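You operate a simulated robot arm through the tools that you are given. There is no shell and no other tool.

The job below is to be done with a simulated robot arm. You get a single attempt, and the scene is never put back.

JOB
Free the tight black key between C3 and B3 on the key frame.
Fine: press all five to find it; rock it on its pins, unlifted, till it comes back up alone; press no key outside that octave.

It is judged by the outcome, as a careful person would: the job done as asked, and still so three seconds after it is handed in. It fails if anything else is knocked over, pushed out of place, dropped, spilled or broken.

ROBOT AND FRAMES
A 7-joint arm with a fingered hand, fixed in place. Base frame: the origin is at the foot of the arm, x ahead of it, y to its left, z up; the work surface is at about z = 0.78. Readings come in m, rad, newtons and seconds.
Its first joint turns from -1.204 to 3.002 rad. Payload 5 kg.
The TCP is the grasp point between the finger pads, 0.032 m short of the fingertips. In the tool frame z runs along the fingers and y along their closing line. Largest opening 0.16 m; the body of the gripper starts 0.089 m behind the TCP. The gripper is a hand of 3 fingers: y runs from the thumb to the fingers, the wrist lies at [0, 0, -0.252] in the tool frame, and closing takes about 1.5 s.
Orientation is told as [roll, pitch, yaw] about the base's x, y, z axes, in that order, counted from this pose: with the fingers straight down and closing along the base's y, the tool's x points along the base's -x, its y along +y and its z along -z.

CONTROLS
- The arm moves only by the tool servo_tool. Its argument "steps" is a list of rows, each an object of numbers (a shift or turn left out is 0, a gripper value left out holds the last): "x", "y", "z": the shift along the tool's x, y, z in units of 400 mm (1.0 is 400 mm); "ax", "ay", "az": the turn, a rotation vector about the tool's x, y, z in units of 45 degrees (1.0 is 45 degrees). In form: [{"x": .., "y": .., "z": .., "ax": .., "ay": .., "az": ..}, ...]. A call has 1 to 20 rows; each row is the pose to reach, as a shift and turn from the pose commanded when the call began, along the tool's axes at that moment. "gripper" is the closure, from 0 (fully open) to 1 (shut), set as the call begins (left out, the last holds). A call with a number of a shift or a turn outside -1 to 1 is refused whole. Rows are played at 5 a second. More than 0.05 m and 0.15 rad between two rows, or a gripper value outside its range, and nothing of the call is played. A pose out of reach is approached as far as the arm can. The call stops where the force on the tool passes 40 N (or 10 N more than at its start, if that is more) or the arm is blocked; 0.2 s more then pass. The fingers move at their own pace (about 0.108 m/s each) and stop on an object; they squeeze with about 33 N. The grip force told is the motor's: it shows also when the fingers shut on nothing. Time passes only in rows, and 0.2 s behind the last, so rows that repeat a pose let the fingers close. It gives the time, the measured TCP pose, the force on the tool (base axes), the opening and the grip force at its end, in the units of the frame above (readings bear some noise), with the torque about the TCP (base axes, N m) and any sound that the robot's microphone picked up.
- Cameras (640 x 400 px; columns grow to the right, rows downward): "scene" is fixed at [0.386, 0.491, 1.5374]; the picture's right is [-0.94, -0.35, 0.00], its down [-0.17, 0.46, -0.87] and it looks along [0.31, -0.82, -0.49] (base axes); focal length 319 px, centre (320, 200). "wrist" rides on the gripper at [0.065, -0.004, -0.116] in the tool frame; the picture's right is [0.06, 1.00, 0.00], its down [-0.87, 0.05, -0.49] and it looks along [-0.49, 0.03, 0.87] (tool axes); focal length 261 px, centre (320, 200). There is no depth. A picture from a camera that has moved, and an enlarged one, comes with that camera's place and axes in the base frame and with its lens. The place of the scene camera against the robot may be out by one fixed shift of up to 0.025 m in any direction.
- snapshot(camera): a new picture of that camera. No time passes.
- raise_lower(by): slides the trunk up (or, below 0, down) by that many m; the arm rides with it, the base frame stays. It gives what a move gives, with no picture.
- grasp_type(shape): the hand has 3 fingers and takes this shape, open, in about a second: jaw (thumb against the fingers, like two jaws); tri (thumb and two fingers); tip (a fingertip pinch); poke (one finger out to press); point (the index stretched); flat (the hand flat); cup (the hand cupped); fist (a fist). The gripper value then closes the fingers along that shape, each until it touches; the sizes above hold for jaw. It gives what a move gives, with no picture.
- zoom(camera, box): a new picture of the part [left, top, right, bottom] of that camera's present view, enlarged. No time passes.
- close_job(): hands the job in; it is judged then, once.

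Nothing tells you positions but the pictures and the camera data. Unless the task says otherwise, let go and move clear before handing in.

The tools are called after "Emit:" as a command line: name --argument value ..., lists and objects as JSON in quotes. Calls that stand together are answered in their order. servo_tool: Moves the arm, as the interface text tells. Its arguments: {"type":"object","properties":{"steps":{"type":"array","items":{"type":"object","properties":{"x":{"type":"number"},"y":{"type":"number"},"z":{"type":"number"},"ax":{"type":"number"},"ay":{"type":"number"},"az":{"type":"number"}}}},"gripper":{"type":"number"}},"required":["steps"]} The other tools are called the same way: raise_lower (by) slides the trunk up or down; grasp_type (shape) gives the hand a shape; snapshot (camera) takes a picture; zoom (camera, box) takes an enlarged picture of a part of a camera's view; close_job () hands the job in.

At the start:

```text
time_s: 0.0
ee_pos: [0.4034, -0.5636, 1.0042]
tool_rot: [0.001, 0.001, -0.001]
force: [-0.6, -0.1, -0.1]
wrist_torque: [0.0, 0.0, -0.02]
gripper_width: 0.1597
grip_force: 0.1
shape: jaw
trunk travel left (down, up): [-0.5, 0.44]
```

scene: 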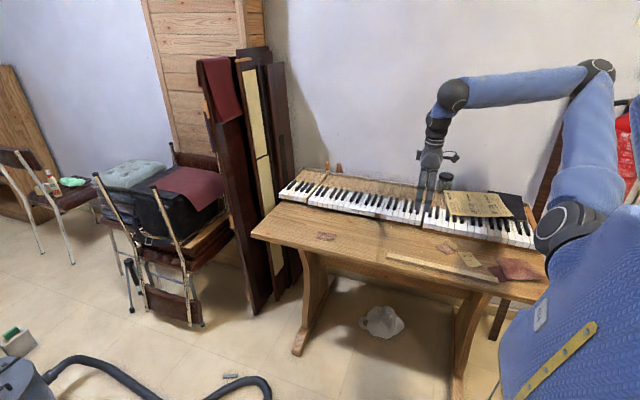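
wrist: 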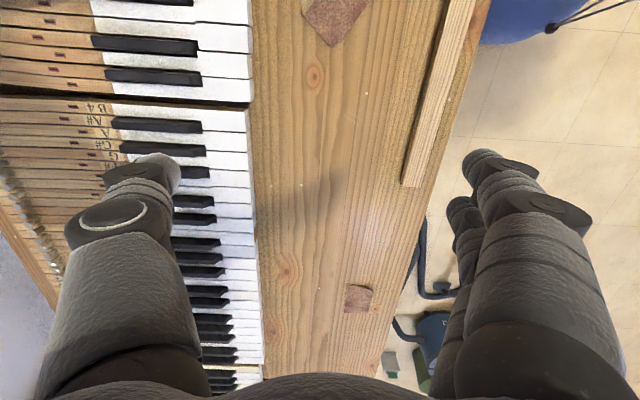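

I see a piano key frame lying on a wooden bench, with labels like "B4" written on the key sticks. I will enlarge the views to read the labels and find the octave C3–B3.

Emit:
zoom --camera "scene" --box '[260, 150, 420, 250]'

Emit:
zoom --camera "scene" --box '[400, 150, 560, 250]'

Emit:
zoom --camera "wrist" --box '[0, 0, 320, 200]'

Emit:
zoom --camera "wrist" --box '[0, 180, 320, 380]'

```text
4.00 times, centred on (340, 200) of scene
camera zoom: at [0.386, 0.491, 1.5374], right [-0.94, -0.35, 0.0], down [-0.17, 0.46, -0.87], along [0.31, -0.82, -0.49], focal length 1274 px, centre (240, 200)
```

zoom: 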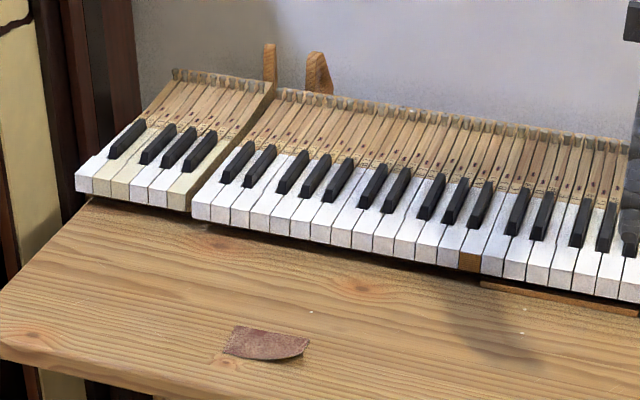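

```text
4.00 times, centred on (480, 200) of scene
camera zoom: at [0.386, 0.491, 1.5374], right [-0.94, -0.35, 0.0], down [-0.17, 0.46, -0.87], along [0.31, -0.82, -0.49], focal length 1274 px, centre (-320, 200)
```

zoom: 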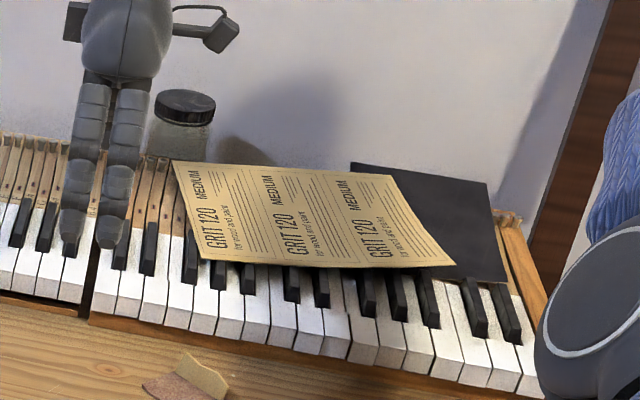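

```text
2.00 times, centred on (160, 100) of wrist
camera zoom: at [0.3382, -0.5675, 1.119], right [-0.06, 1.0, 0.0], down [0.87, 0.05, 0.49], along [0.49, 0.03, -0.87], focal length 521 px, centre (640, 400)
```

zoom: 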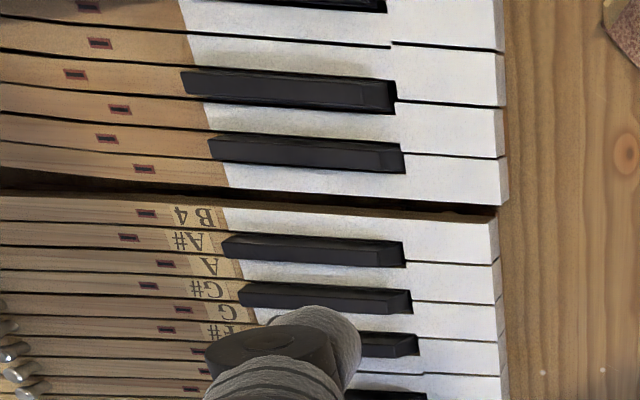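

```text
2.00 times, centred on (160, 280) of wrist
camera zoom: at [0.3382, -0.5675, 1.119], right [-0.06, 1.0, 0.0], down [0.87, 0.05, 0.49], along [0.49, 0.03, -0.87], focal length 521 px, centre (640, 40)
```

zoom: 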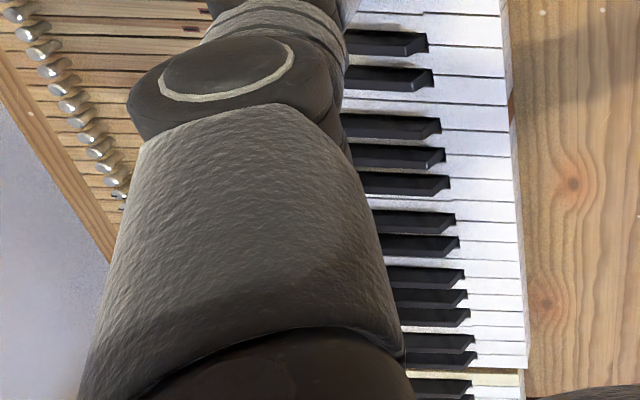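

The middle section of the frame ends in B4 at the treble side (smaller x), with three octaves running toward +x, so C3–B3 should lie at about x 0.55–0.72, y -0.64 and further back. I will raise the hand a little and move it over the keys so the wrist camera can read the labels between the open fingers.

Emit:
servo_tool --steps '[{"z": -0.1}, {"x": -0.04, "y": -0.1, "z": -0.125}, {"x": -0.08, "y": -0.2, "z": -0.125}, {"x": -0.12, "y": -0.3, "z": -0.125}, {"x": -0.175, "y": -0.375, "z": -0.125}]'

Emit:
snapshot --camera "wrist"

Emit:
snapshot --camera "scene"

```text
time_s: 1.2
ee_pos: [0.4743, -0.7181, 1.0526]
tool_rot: [0.0, 0.003, -0.001]
force: [-0.1, 0.1, -0.9]
wrist_torque: [-0.03, 0.0, 0.0]
gripper_width: 0.16
grip_force: 0.0
shape: jaw
trunk travel left (down, up): [-0.5, 0.44]
```

```text
taken
camera wrist: at [0.4098, -0.7211, 1.1682], right [-0.06, 1.0, 0.0], down [0.87, 0.05, 0.49], along [0.49, 0.03, -0.87], focal length 261 px, centre (320, 200)
```

wrist: 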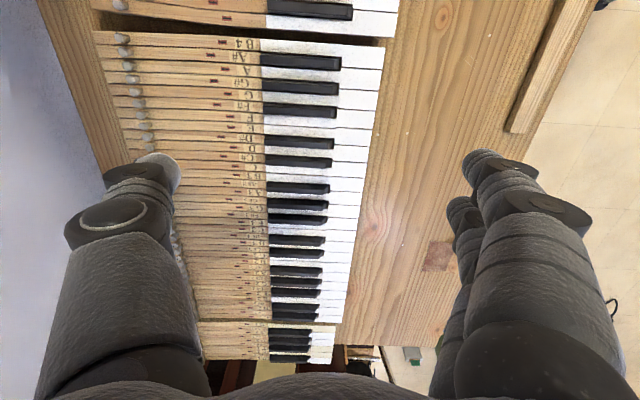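

```text
taken
```

scene: 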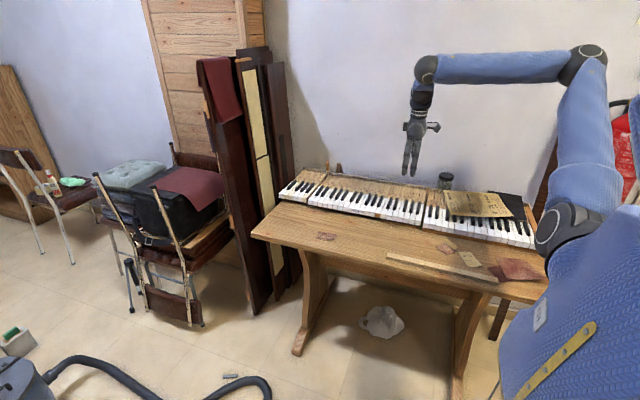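

The whole middle section shows between the fingers. I will enlarge the label strip to confirm which keys are C3 to B3.

Emit:
zoom --camera "wrist" --box '[200, 120, 360, 220]'

Emit:
zoom --camera "wrist" --box '[220, 160, 300, 210]'

Emit:
zoom --camera "wrist" --box '[220, 200, 300, 250]'

Emit:
zoom --camera "wrist" --box '[200, 220, 360, 320]'

```text
4.00 times, centred on (280, 170) of wrist
camera zoom: at [0.4098, -0.7211, 1.1682], right [-0.06, 1.0, 0.0], down [0.87, 0.05, 0.49], along [0.49, 0.03, -0.87], focal length 1043 px, centre (480, 320)
```

zoom: 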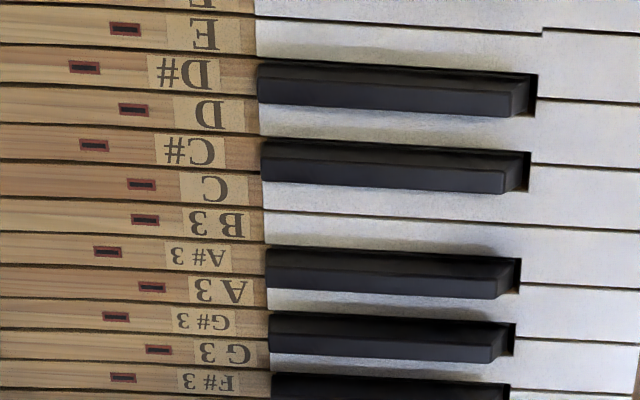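

```text
8.00 times, centred on (260, 185) of wrist
camera zoom: at [0.4098, -0.7211, 1.1682], right [-0.06, 1.0, 0.0], down [0.87, 0.05, 0.49], along [0.49, 0.03, -0.87], focal length 2085 px, centre (800, 320)
```

zoom: 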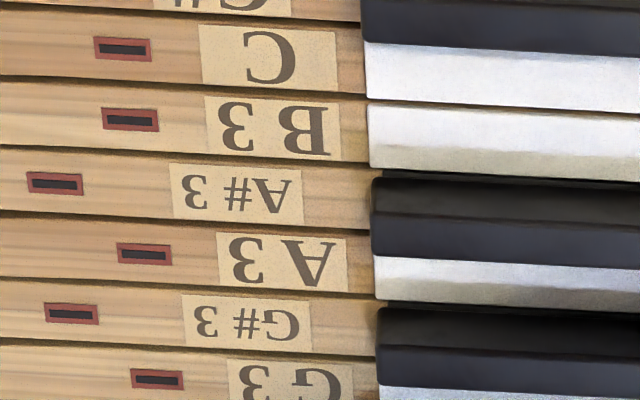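

```text
8.00 times, centred on (260, 225) of wrist
camera zoom: at [0.4098, -0.7211, 1.1682], right [-0.06, 1.0, 0.0], down [0.87, 0.05, 0.49], along [0.49, 0.03, -0.87], focal length 2085 px, centre (800, 0)
```

zoom: 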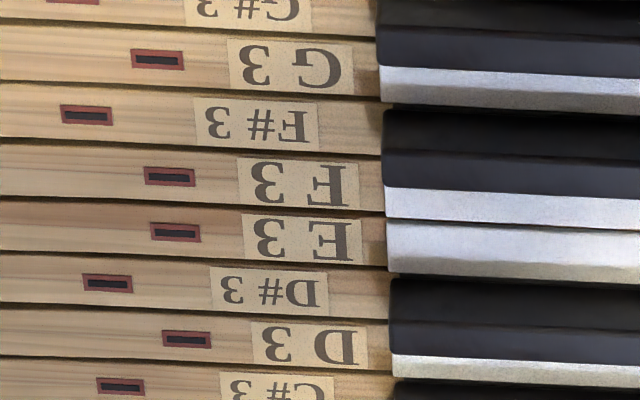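

```text
4.00 times, centred on (280, 270) of wrist
camera zoom: at [0.4098, -0.7211, 1.1682], right [-0.06, 1.0, 0.0], down [0.87, 0.05, 0.49], along [0.49, 0.03, -0.87], focal length 1043 px, centre (480, -80)
```

zoom: 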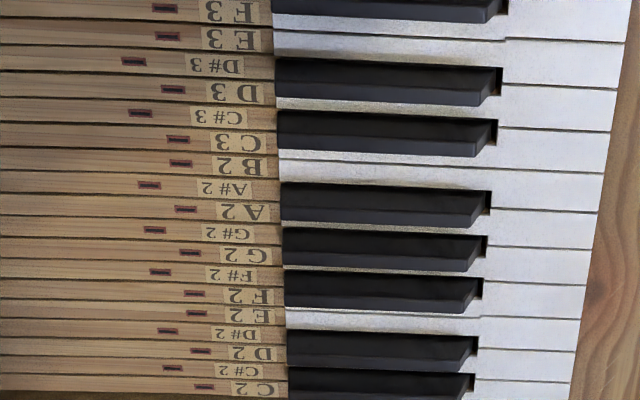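

The labels confirm it: from treble to bass the five black keys are A#3, G#3, F#3, D#3 and C#3, at about x = 0.586, 0.613, 0.640, 0.681 and 0.709, with fronts at y ≈ -0.696 and white tops at z ≈ 0.82. I will take the poke shape here, well above the keys, and see where the pressing finger is.

Emit:
grasp_type --shape "poke"

Emit:
snapshot --camera "wrist"

Emit:
zoom --camera "scene" --box '[340, 80, 500, 180]'

```text
time_s: 2.1
ee_pos: [0.4744, -0.7164, 1.0526]
tool_rot: [0.0, 0.0, 0.0]
force: [-0.9, 0.6, -0.7]
wrist_torque: [0.01, -0.01, 0.02]
gripper_width: 0.0001
grip_force: 0.0
shape: poke
trunk travel left (down, up): [-0.5, 0.44]
```

```text
taken
camera wrist: at [0.4093, -0.7201, 1.1686], right [-0.06, 1.0, 0.0], down [0.87, 0.05, 0.49], along [0.49, 0.03, -0.87], focal length 261 px, centre (320, 200)
```

wrist: 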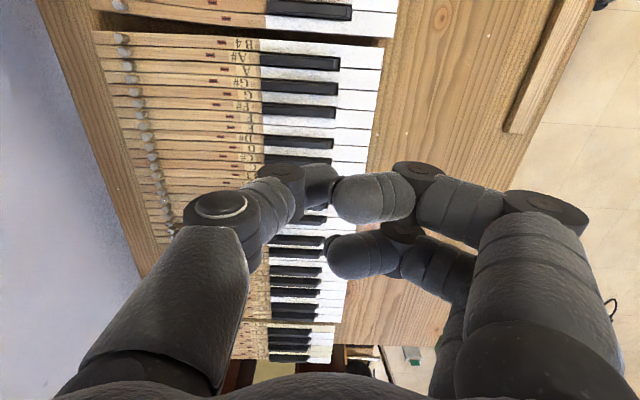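

```text
4.00 times, centred on (420, 130) of scene
camera zoom: at [0.386, 0.491, 1.5374], right [-0.94, -0.35, 0.0], down [-0.17, 0.46, -0.87], along [0.31, -0.82, -0.49], focal length 1274 px, centre (-80, 480)
```

zoom: 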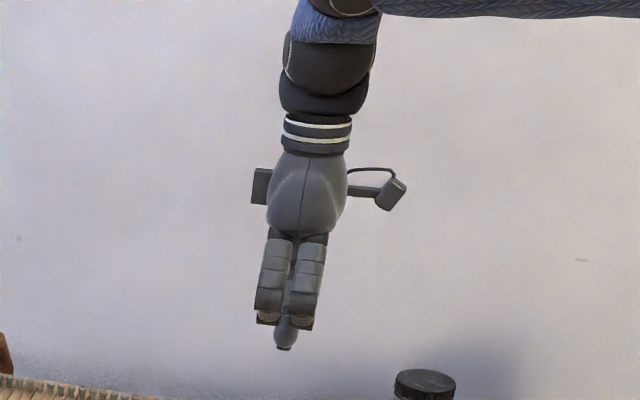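

In this shape one digit (thumb side) reaches down near the TCP while the fingers curl. I will zoom in on it to locate its tip against the tool frame.

Emit:
zoom --camera "wrist" --box '[240, 130, 400, 230]'

Emit:
zoom --camera "scene" --box '[380, 120, 444, 160]'

Emit:
zoom --camera "scene" --box '[380, 140, 444, 180]'

```text
4.00 times, centred on (320, 180) of wrist
camera zoom: at [0.4093, -0.7201, 1.1686], right [-0.06, 1.0, 0.0], down [0.87, 0.05, 0.49], along [0.49, 0.03, -0.87], focal length 1043 px, centre (320, 280)
```

zoom: 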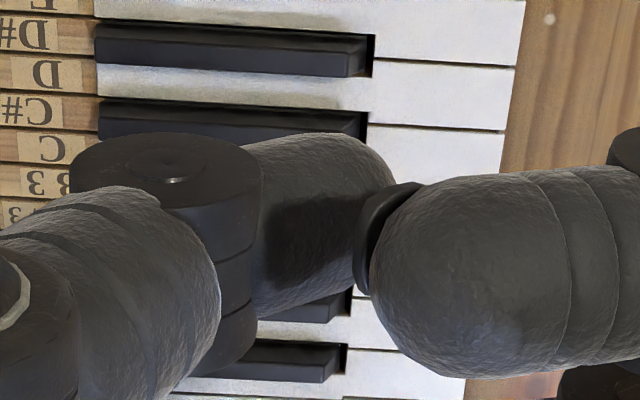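

```text
10.00 times, centred on (412, 140) of scene
camera zoom: at [0.386, 0.491, 1.5374], right [-0.94, -0.35, 0.0], down [-0.17, 0.46, -0.87], along [0.31, -0.82, -0.49], focal length 3186 px, centre (-600, 800)
```

zoom: 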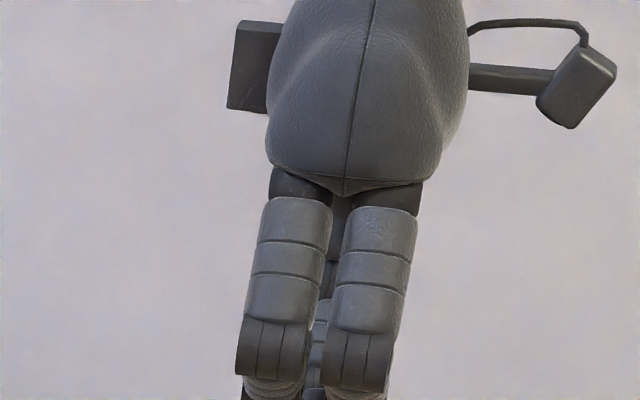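

```text
10.00 times, centred on (412, 160) of scene
camera zoom: at [0.386, 0.491, 1.5374], right [-0.94, -0.35, 0.0], down [-0.17, 0.46, -0.87], along [0.31, -0.82, -0.49], focal length 3186 px, centre (-600, 600)
```

zoom: 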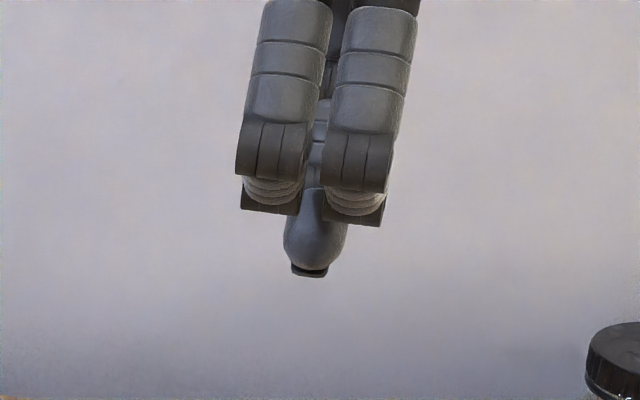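

The poking digit ends in a rounded tip roughly 20 mm across. I will look at the "point" and "tip" shapes too before choosing.

Emit:
grasp_type --shape "point"

Emit:
snapshot --camera "wrist"

Emit:
zoom --camera "scene" --box '[364, 120, 460, 180]'

Emit:
grasp_type --shape "tip"

Emit:
snapshot --camera "wrist"

Emit:
zoom --camera "scene" --box '[364, 120, 460, 180]'

```text
time_s: 3.0
ee_pos: [0.4745, -0.716, 1.0521]
tool_rot: [0.0, 0.001, 0.001]
force: [0.3, -0.5, 0.5]
wrist_torque: [0.02, 0.02, -0.01]
gripper_width: 0.0
grip_force: 0.1
shape: point
trunk travel left (down, up): [-0.5, 0.44]
```

```text
taken
camera wrist: at [0.4093, -0.7201, 1.1686], right [-0.06, 1.0, 0.0], down [0.87, 0.05, 0.49], along [0.49, 0.03, -0.87], focal length 261 px, centre (320, 200)
```

wrist: 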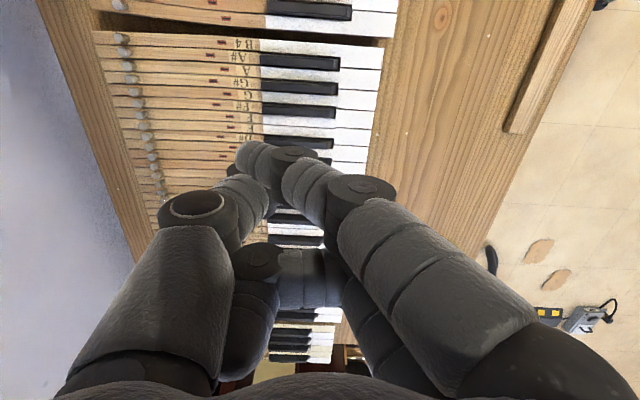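

```text
6.67 times, centred on (412, 150) of scene
camera zoom: at [0.386, 0.491, 1.5374], right [-0.94, -0.35, 0.0], down [-0.17, 0.46, -0.87], along [0.31, -0.82, -0.49], focal length 2124 px, centre (-293, 533)
```

zoom: 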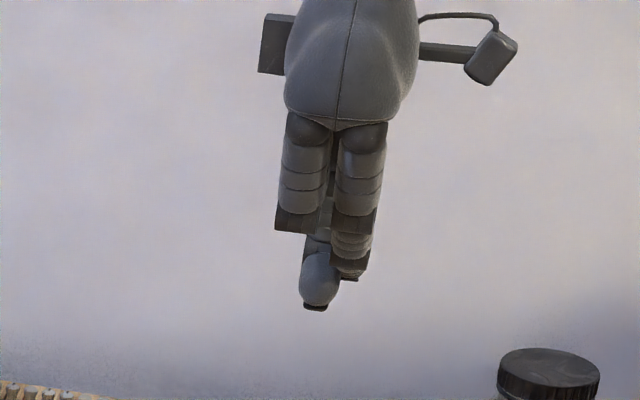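

```text
time_s: 3.9
ee_pos: [0.4741, -0.7166, 1.0531]
tool_rot: [0.0, 0.0, 0.0]
force: [0.8, 0.0, -0.6]
wrist_torque: [-0.02, 0.0, 0.03]
gripper_width: 0.1602
grip_force: 0.0
shape: tip
trunk travel left (down, up): [-0.5, 0.44]
```

```text
taken
camera wrist: at [0.4093, -0.7201, 1.1685], right [-0.06, 1.0, 0.0], down [0.87, 0.05, 0.49], along [0.49, 0.03, -0.87], focal length 261 px, centre (320, 200)
```

wrist: 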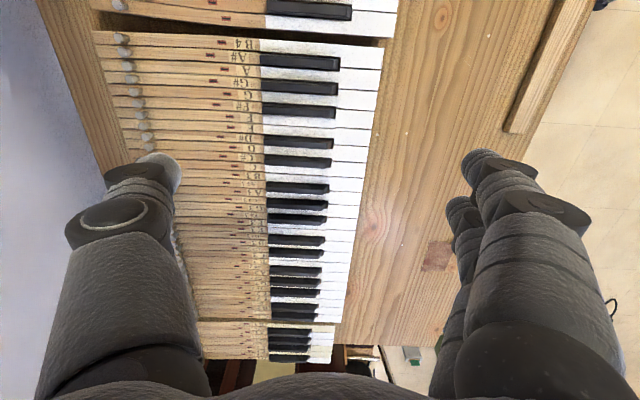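

```text
6.67 times, centred on (412, 150) of scene
camera zoom: at [0.386, 0.491, 1.5374], right [-0.94, -0.35, 0.0], down [-0.17, 0.46, -0.87], along [0.31, -0.82, -0.49], focal length 2124 px, centre (-293, 533)
```

zoom: 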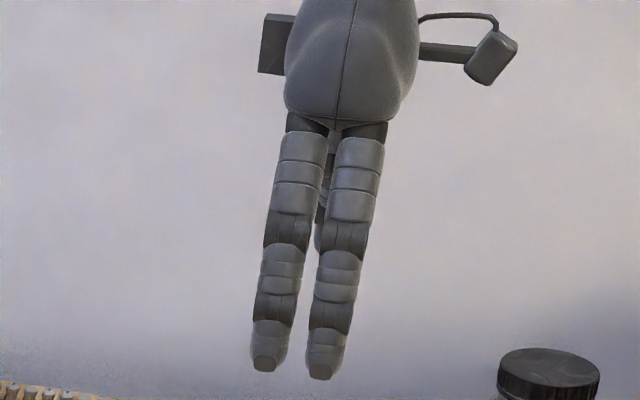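

Open "tip" looks like jaw; I will close it in free air to see how the fingertips meet.

Emit:
servo_tool --steps '[{}, {}, {}, {}, {}, {}, {}, {}, {}]' --gripper 1.0

Emit:
snapshot --camera "wrist"

Emit:
zoom --camera "scene" --box '[364, 120, 460, 180]'

Emit:
servo_tool --steps '[{}, {}, {}, {}, {}, {}, {}, {}, {}]' --gripper 0.82

Emit:
snapshot --camera "wrist"

Emit:
zoom --camera "scene" --box '[364, 120, 460, 180]'

```text
time_s: 5.9
ee_pos: [0.4744, -0.7175, 1.053]
tool_rot: [0.0, -0.002, -0.002]
force: [-0.6, -0.2, -0.6]
wrist_torque: [-0.03, 0.01, 0.0]
gripper_width: 0.0
grip_force: 33.3
shape: tip
trunk travel left (down, up): [-0.5, 0.44]
```

```text
taken
camera wrist: at [0.4095, -0.7203, 1.1685], right [-0.06, 1.0, 0.0], down [0.87, 0.05, 0.49], along [0.49, 0.03, -0.87], focal length 261 px, centre (320, 200)
```

wrist: 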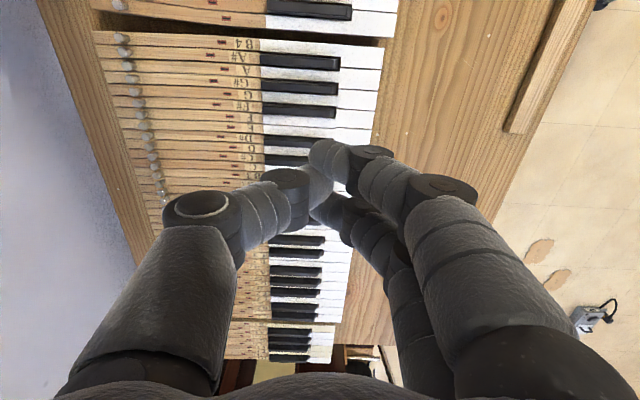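

```text
6.67 times, centred on (412, 150) of scene
camera zoom: at [0.386, 0.491, 1.5374], right [-0.94, -0.35, 0.0], down [-0.17, 0.46, -0.87], along [0.31, -0.82, -0.49], focal length 2124 px, centre (-293, 533)
```

zoom: 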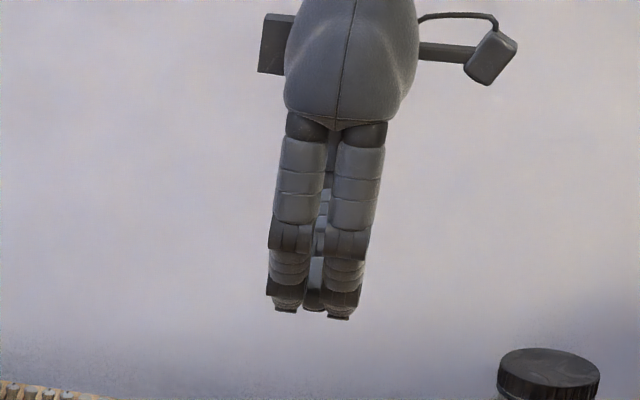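

```text
time_s: 7.9
ee_pos: [0.4747, -0.7166, 1.0525]
tool_rot: [0.0, 0.0, 0.0]
force: [-1.2, 1.2, 0.1]
wrist_torque: [-0.01, 0.0, 0.01]
gripper_width: 0.0284
grip_force: 0.1
shape: tip
trunk travel left (down, up): [-0.5, 0.44]
```

```text
taken
camera wrist: at [0.4095, -0.7203, 1.1685], right [-0.06, 1.0, 0.0], down [0.87, 0.05, 0.49], along [0.49, 0.03, -0.87], focal length 261 px, centre (320, 200)
```

wrist: 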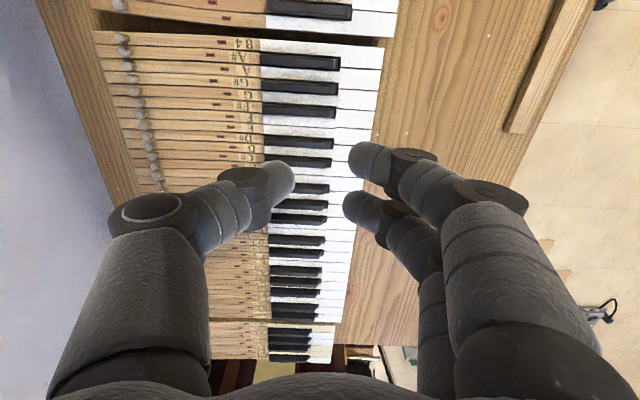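

```text
6.67 times, centred on (412, 150) of scene
camera zoom: at [0.386, 0.491, 1.5374], right [-0.94, -0.35, 0.0], down [-0.17, 0.46, -0.87], along [0.31, -0.82, -0.49], focal length 2124 px, centre (-293, 533)
```

zoom: 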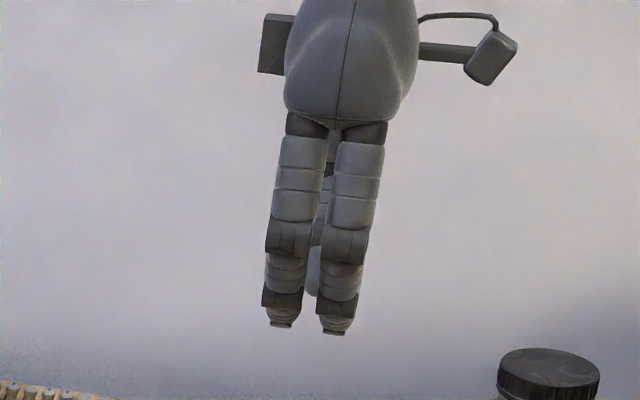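

Poke gives a single digit whose tip sits about 30 mm past the TCP and nearly on the tool axis, so I will use that for pressing and a pinch for rocking later. I will now set poke and hover over A#3 (x ≈ 0.586, y ≈ -0.71) at a safe height.

Emit:
grasp_type --shape "poke"

Emit:
servo_tool --steps '[{"x": -0.09, "z": 0.0}, {"x": -0.18, "z": 0.05}, {"x": -0.2785, "z": 0.1}, {"x": -0.2785, "z": 0.18}, {"x": -0.2785, "z": 0.26}, {"x": -0.2785, "z": 0.33}, {"x": -0.2785, "z": 0.33}]' --gripper 0

Emit:
snapshot --camera "wrist"

Emit:
zoom --camera "scene" --box '[324, 140, 420, 200]'

```text
time_s: 8.8
ee_pos: [0.475, -0.7176, 1.0536]
tool_rot: [-0.002, 0.0, 0.0]
force: [0.0, -0.3, 0.0]
wrist_torque: [0.0, 0.02, -0.01]
gripper_width: 0.0
grip_force: 0.1
shape: poke
trunk travel left (down, up): [-0.5, 0.44]
```

```text
time_s: 10.4
ee_pos: [0.5847, -0.7139, 0.9225]
tool_rot: [0.0, 0.001, 0.001]
force: [0.3, 0.5, -0.4]
wrist_torque: [0.01, 0.0, 0.0]
gripper_width: 0.0
grip_force: 0.1
shape: poke
trunk travel left (down, up): [-0.5, 0.44]
```

```text
taken
camera wrist: at [0.5196, -0.717, 1.0377], right [-0.06, 1.0, 0.0], down [0.87, 0.05, 0.49], along [0.49, 0.03, -0.87], focal length 261 px, centre (320, 200)
```

wrist: 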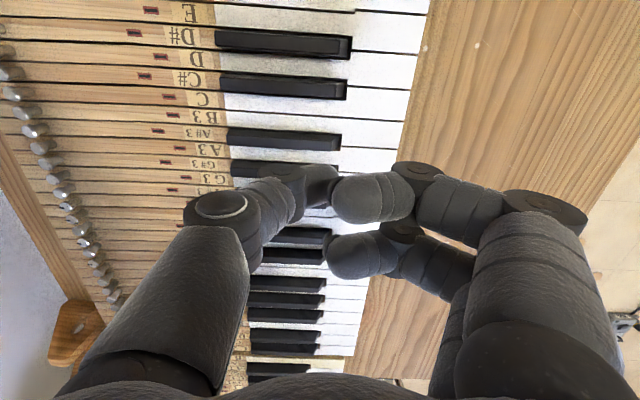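

```text
6.67 times, centred on (372, 170) of scene
camera zoom: at [0.386, 0.491, 1.5374], right [-0.94, -0.35, 0.0], down [-0.17, 0.46, -0.87], along [0.31, -0.82, -0.49], focal length 2124 px, centre (-27, 400)
```

zoom: 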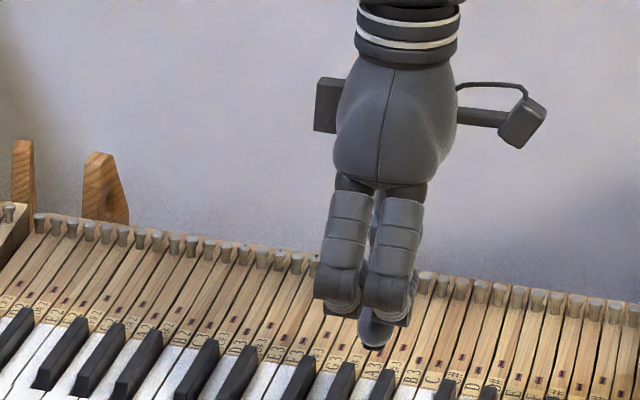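

The tip hovers in front of the camera over the octave. I will enlarge to measure the black keys better from this closer view.

Emit:
zoom --camera "wrist" --box '[180, 60, 380, 185]'

Emit:
zoom --camera "wrist" --box '[220, 215, 380, 315]'

Emit:
zoom --camera "scene" --box '[340, 170, 404, 210]'

```text
3.20 times, centred on (280, 122) of wrist
camera zoom: at [0.5196, -0.717, 1.0377], right [-0.06, 1.0, 0.0], down [0.87, 0.05, 0.49], along [0.49, 0.03, -0.87], focal length 834 px, centre (448, 448)
```

zoom: 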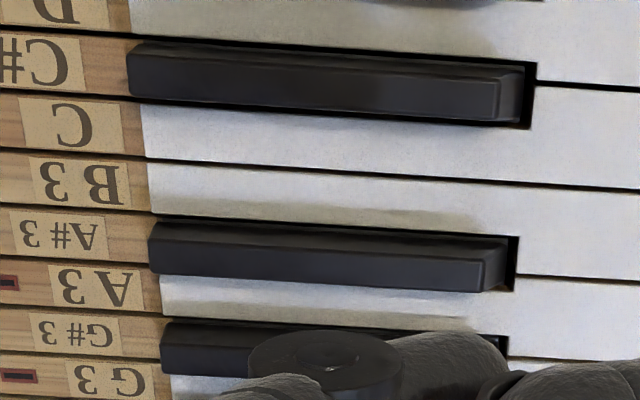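

```text
4.00 times, centred on (300, 265) of wrist
camera zoom: at [0.5196, -0.717, 1.0377], right [-0.06, 1.0, 0.0], down [0.87, 0.05, 0.49], along [0.49, 0.03, -0.87], focal length 1043 px, centre (400, -60)
```

zoom: 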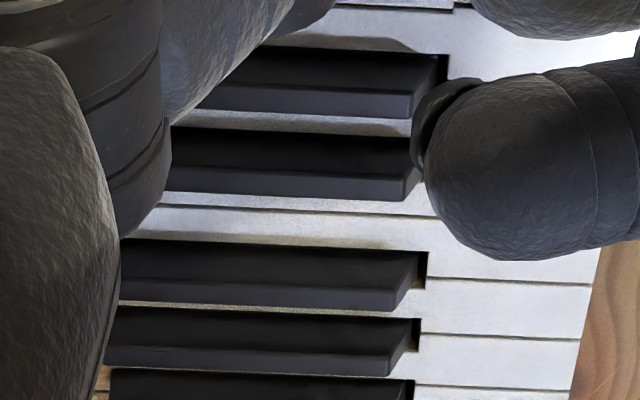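

```text
10.00 times, centred on (372, 190) of scene
camera zoom: at [0.386, 0.491, 1.5374], right [-0.94, -0.35, 0.0], down [-0.17, 0.46, -0.87], along [0.31, -0.82, -0.49], focal length 3186 px, centre (-200, 300)
```

zoom: 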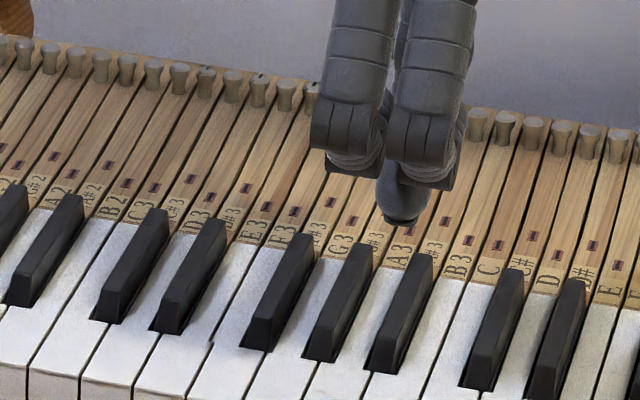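

Measurements agree: A#3 centre x ≈ 0.587, G#3 0.614, F#3 0.641, D#3 0.683, C#3 0.710; black tops at about z = 0.832, top faces starting at y ≈ -0.703. I will lower toward A#3 and look before touching.

Emit:
servo_tool --steps '[{"y": -0.01, "z": 0.05}, {"y": -0.01, "z": 0.09}, {"y": -0.01, "z": 0.12}, {"y": -0.01, "z": 0.12}]'

Emit:
zoom --camera "scene" --box '[340, 170, 404, 210]'

Emit:
zoom --camera "wrist" --box '[200, 100, 360, 200]'

```text
time_s: 11.4
ee_pos: [0.5847, -0.7194, 0.8735]
tool_rot: [-0.001, 0.001, 0.0]
force: [-0.3, -0.1, -0.1]
wrist_torque: [-0.01, -0.01, 0.02]
gripper_width: 0.0002
grip_force: 0.0
shape: poke
trunk travel left (down, up): [-0.5, 0.44]
```

```text
10.00 times, centred on (372, 190) of scene
camera zoom: at [0.386, 0.491, 1.5374], right [-0.94, -0.35, 0.0], down [-0.17, 0.46, -0.87], along [0.31, -0.82, -0.49], focal length 3186 px, centre (-200, 300)
```

zoom: 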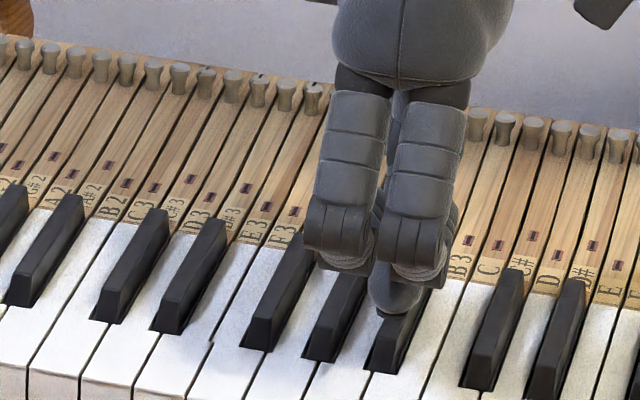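

```text
4.00 times, centred on (280, 150) of wrist
camera zoom: at [0.5196, -0.7224, 0.9892], right [-0.06, 1.0, 0.0], down [0.87, 0.05, 0.49], along [0.49, 0.03, -0.87], focal length 1043 px, centre (480, 400)
```

zoom: 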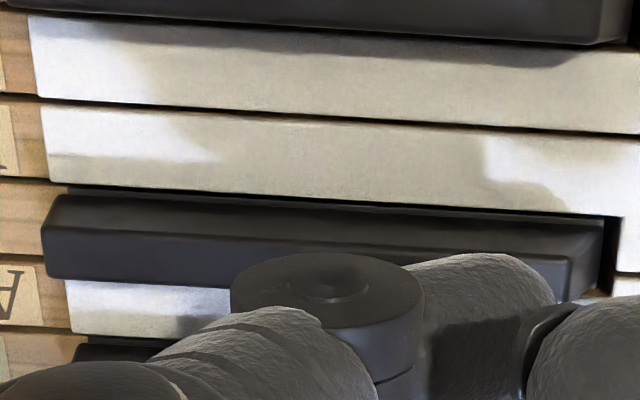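

The tip looks centred over A#3, about a centimetre above it. I will lower in small steps and watch the force.

Emit:
servo_tool --steps '[{"z": 0.005}, {"z": 0.01}, {"z": 0.015}, {"z": 0.02}, {"z": 0.025}]'

Emit:
zoom --camera "scene" --box '[356, 185, 404, 215]'

```text
time_s: 12.6
ee_pos: [0.5846, -0.7194, 0.864]
tool_rot: [-0.002, -0.001, 0.0]
force: [1.1, 0.1, 0.3]
wrist_torque: [-0.02, -0.02, 0.0]
gripper_width: 0.0003
grip_force: 0.1
shape: poke
trunk travel left (down, up): [-0.5, 0.44]
```

```text
13.33 times, centred on (380, 200) of scene
camera zoom: at [0.386, 0.491, 1.5374], right [-0.94, -0.35, 0.0], down [-0.17, 0.46, -0.87], along [0.31, -0.82, -0.49], focal length 4248 px, centre (-480, 200)
```

zoom: 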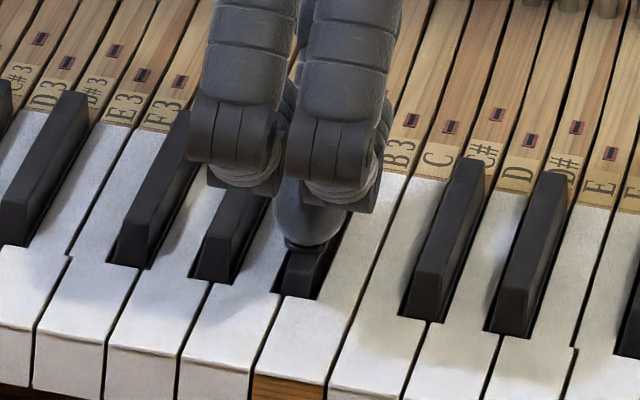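

The tip is at or just above the A#3 top with no clear force yet. I will continue down in 1.5 mm steps.

Emit:
servo_tool --steps '[{"z": 0.004}, {"z": 0.008}, {"z": 0.012}]'

Emit:
zoom --camera "scene" --box '[356, 185, 404, 215]'

```text
time_s: 13.4
ee_pos: [0.5848, -0.7168, 0.8602]
tool_rot: [-0.002, -0.003, 0.0]
force: [0.4, -4.0, 23.0]
wrist_torque: [-0.02, -0.02, -0.04]
gripper_width: 0.0003
grip_force: 0.0
shape: poke
trunk travel left (down, up): [-0.5, 0.44]
```

```text
13.33 times, centred on (380, 200) of scene
camera zoom: at [0.386, 0.491, 1.5374], right [-0.94, -0.35, 0.0], down [-0.17, 0.46, -0.87], along [0.31, -0.82, -0.49], focal length 4248 px, centre (-480, 200)
```

zoom: 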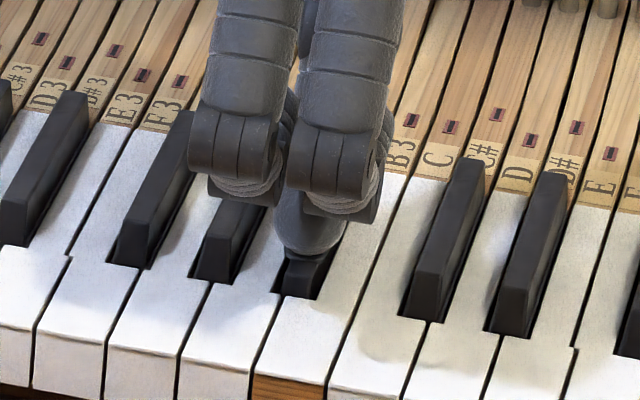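

The force rose to 23 N but A#3 hardly seems to have moved. I will hold to see whether it settles, before comparing with the other keys.

Emit:
servo_tool --steps '[{}, {}, {}]'

Emit:
zoom --camera "scene" --box '[364, 195, 396, 215]'

Emit:
snapshot --camera "wrist"

```text
time_s: 14.2
ee_pos: [0.5831, -0.7155, 0.8609]
tool_rot: [-0.002, -0.002, 0.001]
force: [3.4, -7.8, 30.1]
wrist_torque: [-0.03, -0.12, -0.05]
gripper_width: 0.0
grip_force: 0.0
shape: poke
trunk travel left (down, up): [-0.5, 0.44]
```

```text
16.00 times, centred on (380, 205) of scene
camera zoom: at [0.386, 0.491, 1.5374], right [-0.94, -0.35, 0.0], down [-0.17, 0.46, -0.87], along [0.31, -0.82, -0.49], focal length 5097 px, centre (-640, 120)
```

zoom: 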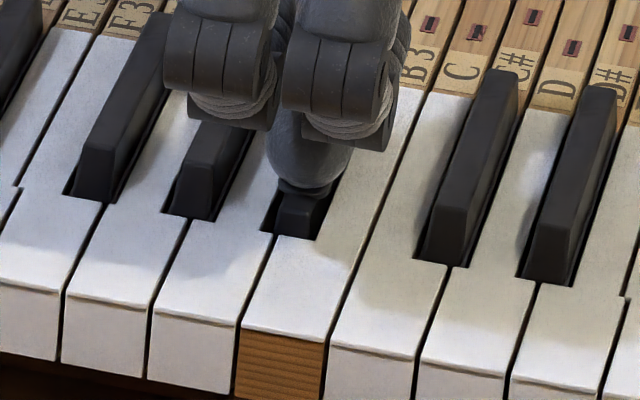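

```text
taken
camera wrist: at [0.5184, -0.7202, 0.9758], right [-0.06, 1.0, 0.0], down [0.87, 0.05, 0.49], along [0.49, 0.03, -0.87], focal length 261 px, centre (320, 200)
```

wrist: 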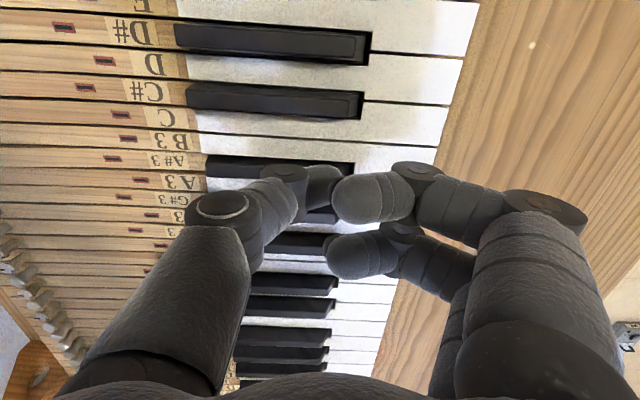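

A#3 now sits lower in its slot than the neighbours and the force is 30 N, so it has probably bottomed. I will lift off and compare the same view to see whether it returns.

Emit:
servo_tool --steps '[{"z": -0.02}, {"z": -0.05}, {"z": -0.08}, {"z": -0.08}]'

Emit:
zoom --camera "scene" --box '[364, 195, 396, 215]'

Emit:
zoom --camera "scene" --box '[340, 185, 388, 215]'

```text
time_s: 15.2
ee_pos: [0.5861, -0.7174, 0.8895]
tool_rot: [-0.001, 0.0, -0.001]
force: [-0.4, 0.3, 0.3]
wrist_torque: [0.02, 0.01, 0.01]
gripper_width: 0.0004
grip_force: 0.0
shape: poke
trunk travel left (down, up): [-0.5, 0.44]
```

```text
16.00 times, centred on (380, 205) of scene
camera zoom: at [0.386, 0.491, 1.5374], right [-0.94, -0.35, 0.0], down [-0.17, 0.46, -0.87], along [0.31, -0.82, -0.49], focal length 5097 px, centre (-640, 120)
```

zoom: 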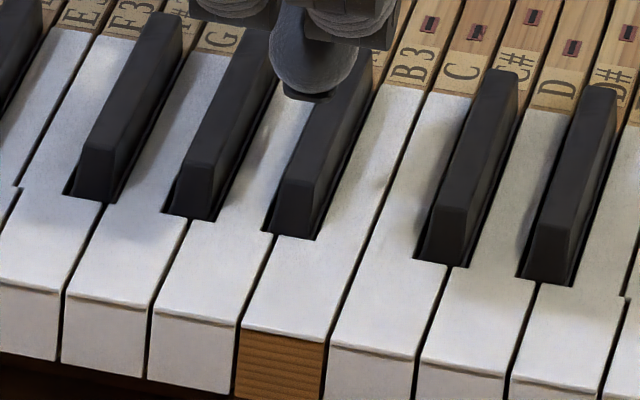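

```text
13.33 times, centred on (364, 200) of scene
camera zoom: at [0.386, 0.491, 1.5374], right [-0.94, -0.35, 0.0], down [-0.17, 0.46, -0.87], along [0.31, -0.82, -0.49], focal length 4248 px, centre (-267, 200)
```

zoom: 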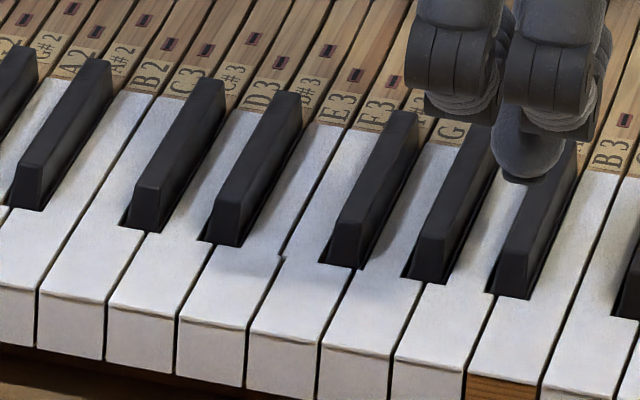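

A#3 came straight back up (its front rose about 7 mm again), so it is free; contact is near TCP z 0.869 and bottom near 0.861. Next I press G#3, 27.5 mm toward +x, stopping just short of bottom.

Emit:
servo_tool --steps '[{"x": -0.034}, {"x": -0.0688}, {"x": -0.0688, "z": 0.02}, {"x": -0.0688, "z": 0.04}, {"x": -0.0688, "z": 0.053}, {"x": -0.0688, "z": 0.06}, {"x": -0.0688, "z": 0.066}, {"x": -0.0688, "z": 0.066}]'

Emit:
zoom --camera "scene" --box '[348, 185, 396, 215]'

```text
time_s: 17.0
ee_pos: [0.6119, -0.7168, 0.8649]
tool_rot: [0.001, 0.0, 0.0]
force: [0.2, -0.2, -0.9]
wrist_torque: [0.01, -0.01, 0.02]
gripper_width: 0.0
grip_force: 0.1
shape: poke
trunk travel left (down, up): [-0.5, 0.44]
```

```text
13.33 times, centred on (372, 200) of scene
camera zoom: at [0.386, 0.491, 1.5374], right [-0.94, -0.35, 0.0], down [-0.17, 0.46, -0.87], along [0.31, -0.82, -0.49], focal length 4248 px, centre (-373, 200)
```

zoom: 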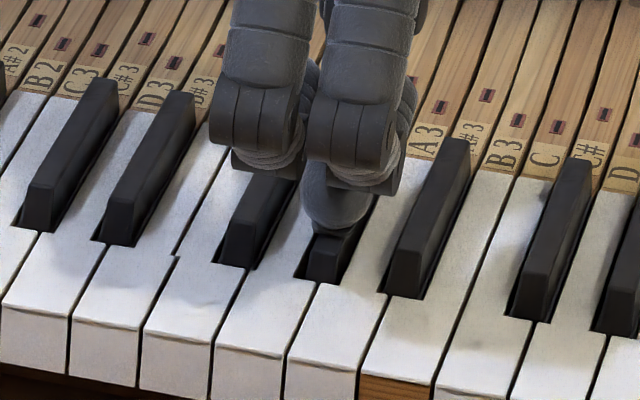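

G#3 is partly down with almost no force. I will press the last couple of millimetres to be sure it goes to the bottom.

Emit:
servo_tool --steps '[{"z": 0.004}, {"z": 0.008}, {"z": 0.008}]'

Emit:
zoom --camera "scene" --box '[348, 185, 396, 215]'

Emit:
servo_tool --steps '[{"z": -0.02}, {"z": -0.05}, {"z": -0.07}, {"z": -0.07}]'

Emit:
zoom --camera "scene" --box '[348, 185, 396, 215]'

```text
time_s: 17.8
ee_pos: [0.6125, -0.718, 0.8614]
tool_rot: [0.0, 0.001, 0.002]
force: [-0.8, -1.5, 9.0]
wrist_torque: [-0.03, 0.06, 0.03]
gripper_width: 0.0001
grip_force: 0.1
shape: poke
trunk travel left (down, up): [-0.5, 0.44]
```

```text
13.33 times, centred on (372, 200) of scene
camera zoom: at [0.386, 0.491, 1.5374], right [-0.94, -0.35, 0.0], down [-0.17, 0.46, -0.87], along [0.31, -0.82, -0.49], focal length 4248 px, centre (-373, 200)
```

zoom: 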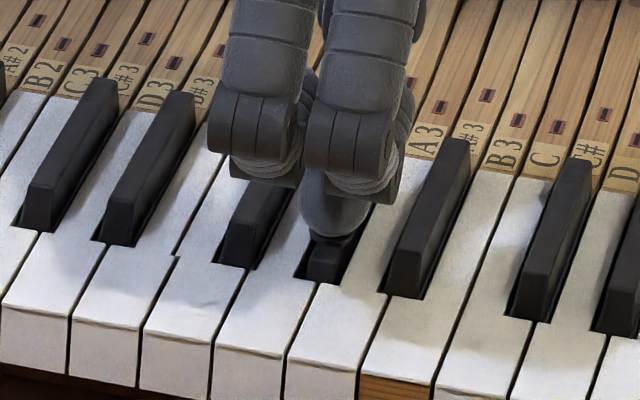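

```text
time_s: 18.8
ee_pos: [0.6108, -0.7178, 0.889]
tool_rot: [0.001, 0.001, 0.001]
force: [-0.4, -0.3, 0.1]
wrist_torque: [-0.02, 0.0, 0.0]
gripper_width: 0.0002
grip_force: 0.2
shape: poke
trunk travel left (down, up): [-0.5, 0.44]
```

```text
13.33 times, centred on (372, 200) of scene
camera zoom: at [0.386, 0.491, 1.5374], right [-0.94, -0.35, 0.0], down [-0.17, 0.46, -0.87], along [0.31, -0.82, -0.49], focal length 4248 px, centre (-373, 200)
```

zoom: 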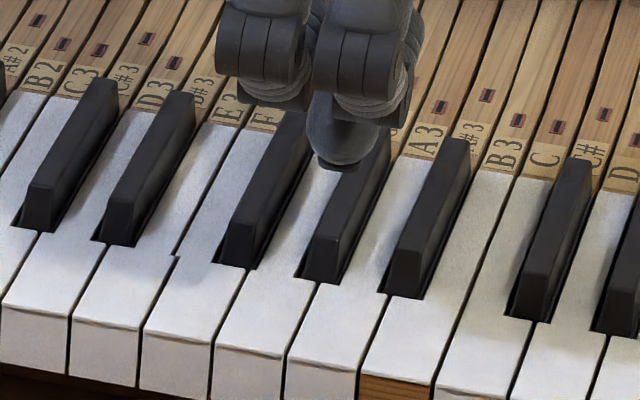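

G#3 also springs back. Next is F#3, another 27.5 mm toward +x.

Emit:
servo_tool --steps '[{"x": -0.034}, {"x": -0.0688}, {"x": -0.0688, "z": 0.02}, {"x": -0.0688, "z": 0.04}, {"x": -0.0688, "z": 0.05}, {"x": -0.0688, "z": 0.058}, {"x": -0.0688, "z": 0.064}, {"x": -0.0688, "z": 0.069}, {"x": -0.0688, "z": 0.069}]'

Emit:
zoom --camera "scene" --box '[340, 180, 388, 210]'

Emit:
servo_tool --steps '[{"z": -0.02}, {"z": -0.05}, {"z": -0.069}, {"z": -0.069}]'

Emit:
zoom --camera "scene" --box '[340, 180, 388, 210]'

```text
time_s: 20.8
ee_pos: [0.6401, -0.7183, 0.8617]
tool_rot: [0.001, -0.003, 0.001]
force: [1.7, -4.1, 13.5]
wrist_torque: [-0.08, -0.01, 0.01]
gripper_width: 0.0
grip_force: 0.1
shape: poke
trunk travel left (down, up): [-0.5, 0.44]
```

```text
13.33 times, centred on (364, 195) of scene
camera zoom: at [0.386, 0.491, 1.5374], right [-0.94, -0.35, 0.0], down [-0.17, 0.46, -0.87], along [0.31, -0.82, -0.49], focal length 4248 px, centre (-267, 267)
```

zoom: 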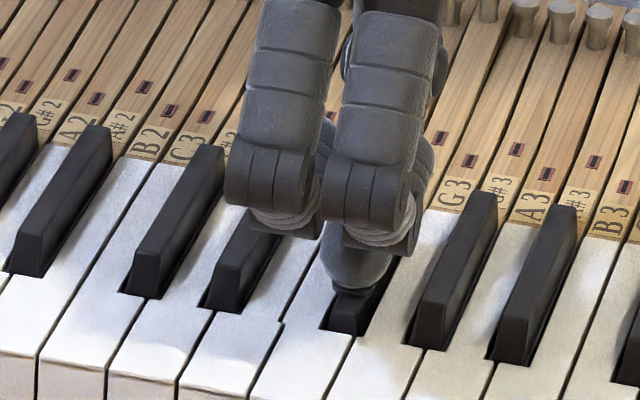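

```text
time_s: 21.8
ee_pos: [0.6397, -0.7173, 0.8879]
tool_rot: [0.0, 0.001, -0.001]
force: [-0.5, -0.4, 0.2]
wrist_torque: [0.0, -0.04, -0.02]
gripper_width: 0.0002
grip_force: 0.0
shape: poke
trunk travel left (down, up): [-0.5, 0.44]
```

```text
13.33 times, centred on (364, 195) of scene
camera zoom: at [0.386, 0.491, 1.5374], right [-0.94, -0.35, 0.0], down [-0.17, 0.46, -0.87], along [0.31, -0.82, -0.49], focal length 4248 px, centre (-267, 267)
```

zoom: 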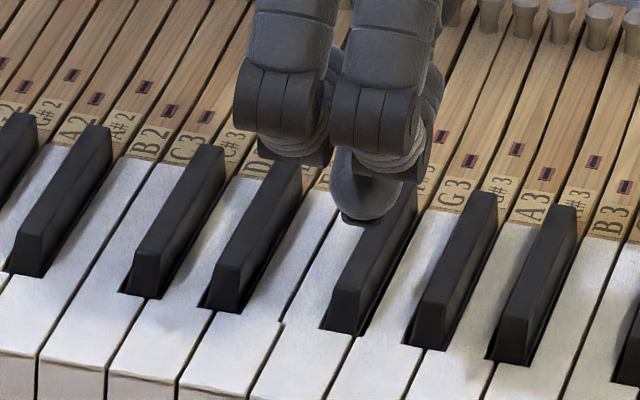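

F#3 returns as well. I will move to hover over D#3 and check that the arm still reaches there.

Emit:
servo_tool --steps '[{"x": -0.035}, {"x": -0.07}, {"x": -0.1045}, {"x": -0.1045}]'

Emit:
zoom --camera "scene" --box '[332, 175, 380, 205]'

Emit:
snapshot --camera "scene"

```text
time_s: 22.8
ee_pos: [0.6822, -0.7186, 0.8881]
tool_rot: [0.0, 0.0, 0.001]
force: [-0.2, -0.9, -0.7]
wrist_torque: [0.02, 0.06, -0.01]
gripper_width: 0.0
grip_force: 0.0
shape: poke
trunk travel left (down, up): [-0.5, 0.44]
```

```text
13.33 times, centred on (356, 190) of scene
camera zoom: at [0.386, 0.491, 1.5374], right [-0.94, -0.35, 0.0], down [-0.17, 0.46, -0.87], along [0.31, -0.82, -0.49], focal length 4248 px, centre (-160, 333)
```

zoom: 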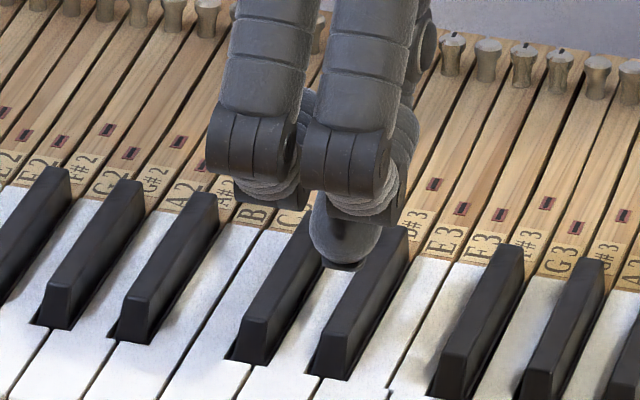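

```text
taken
```

scene: 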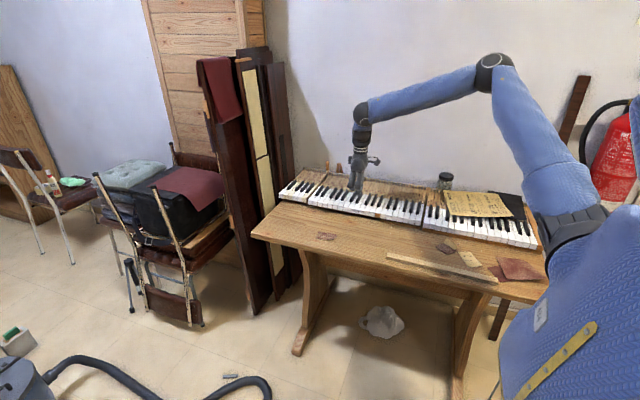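

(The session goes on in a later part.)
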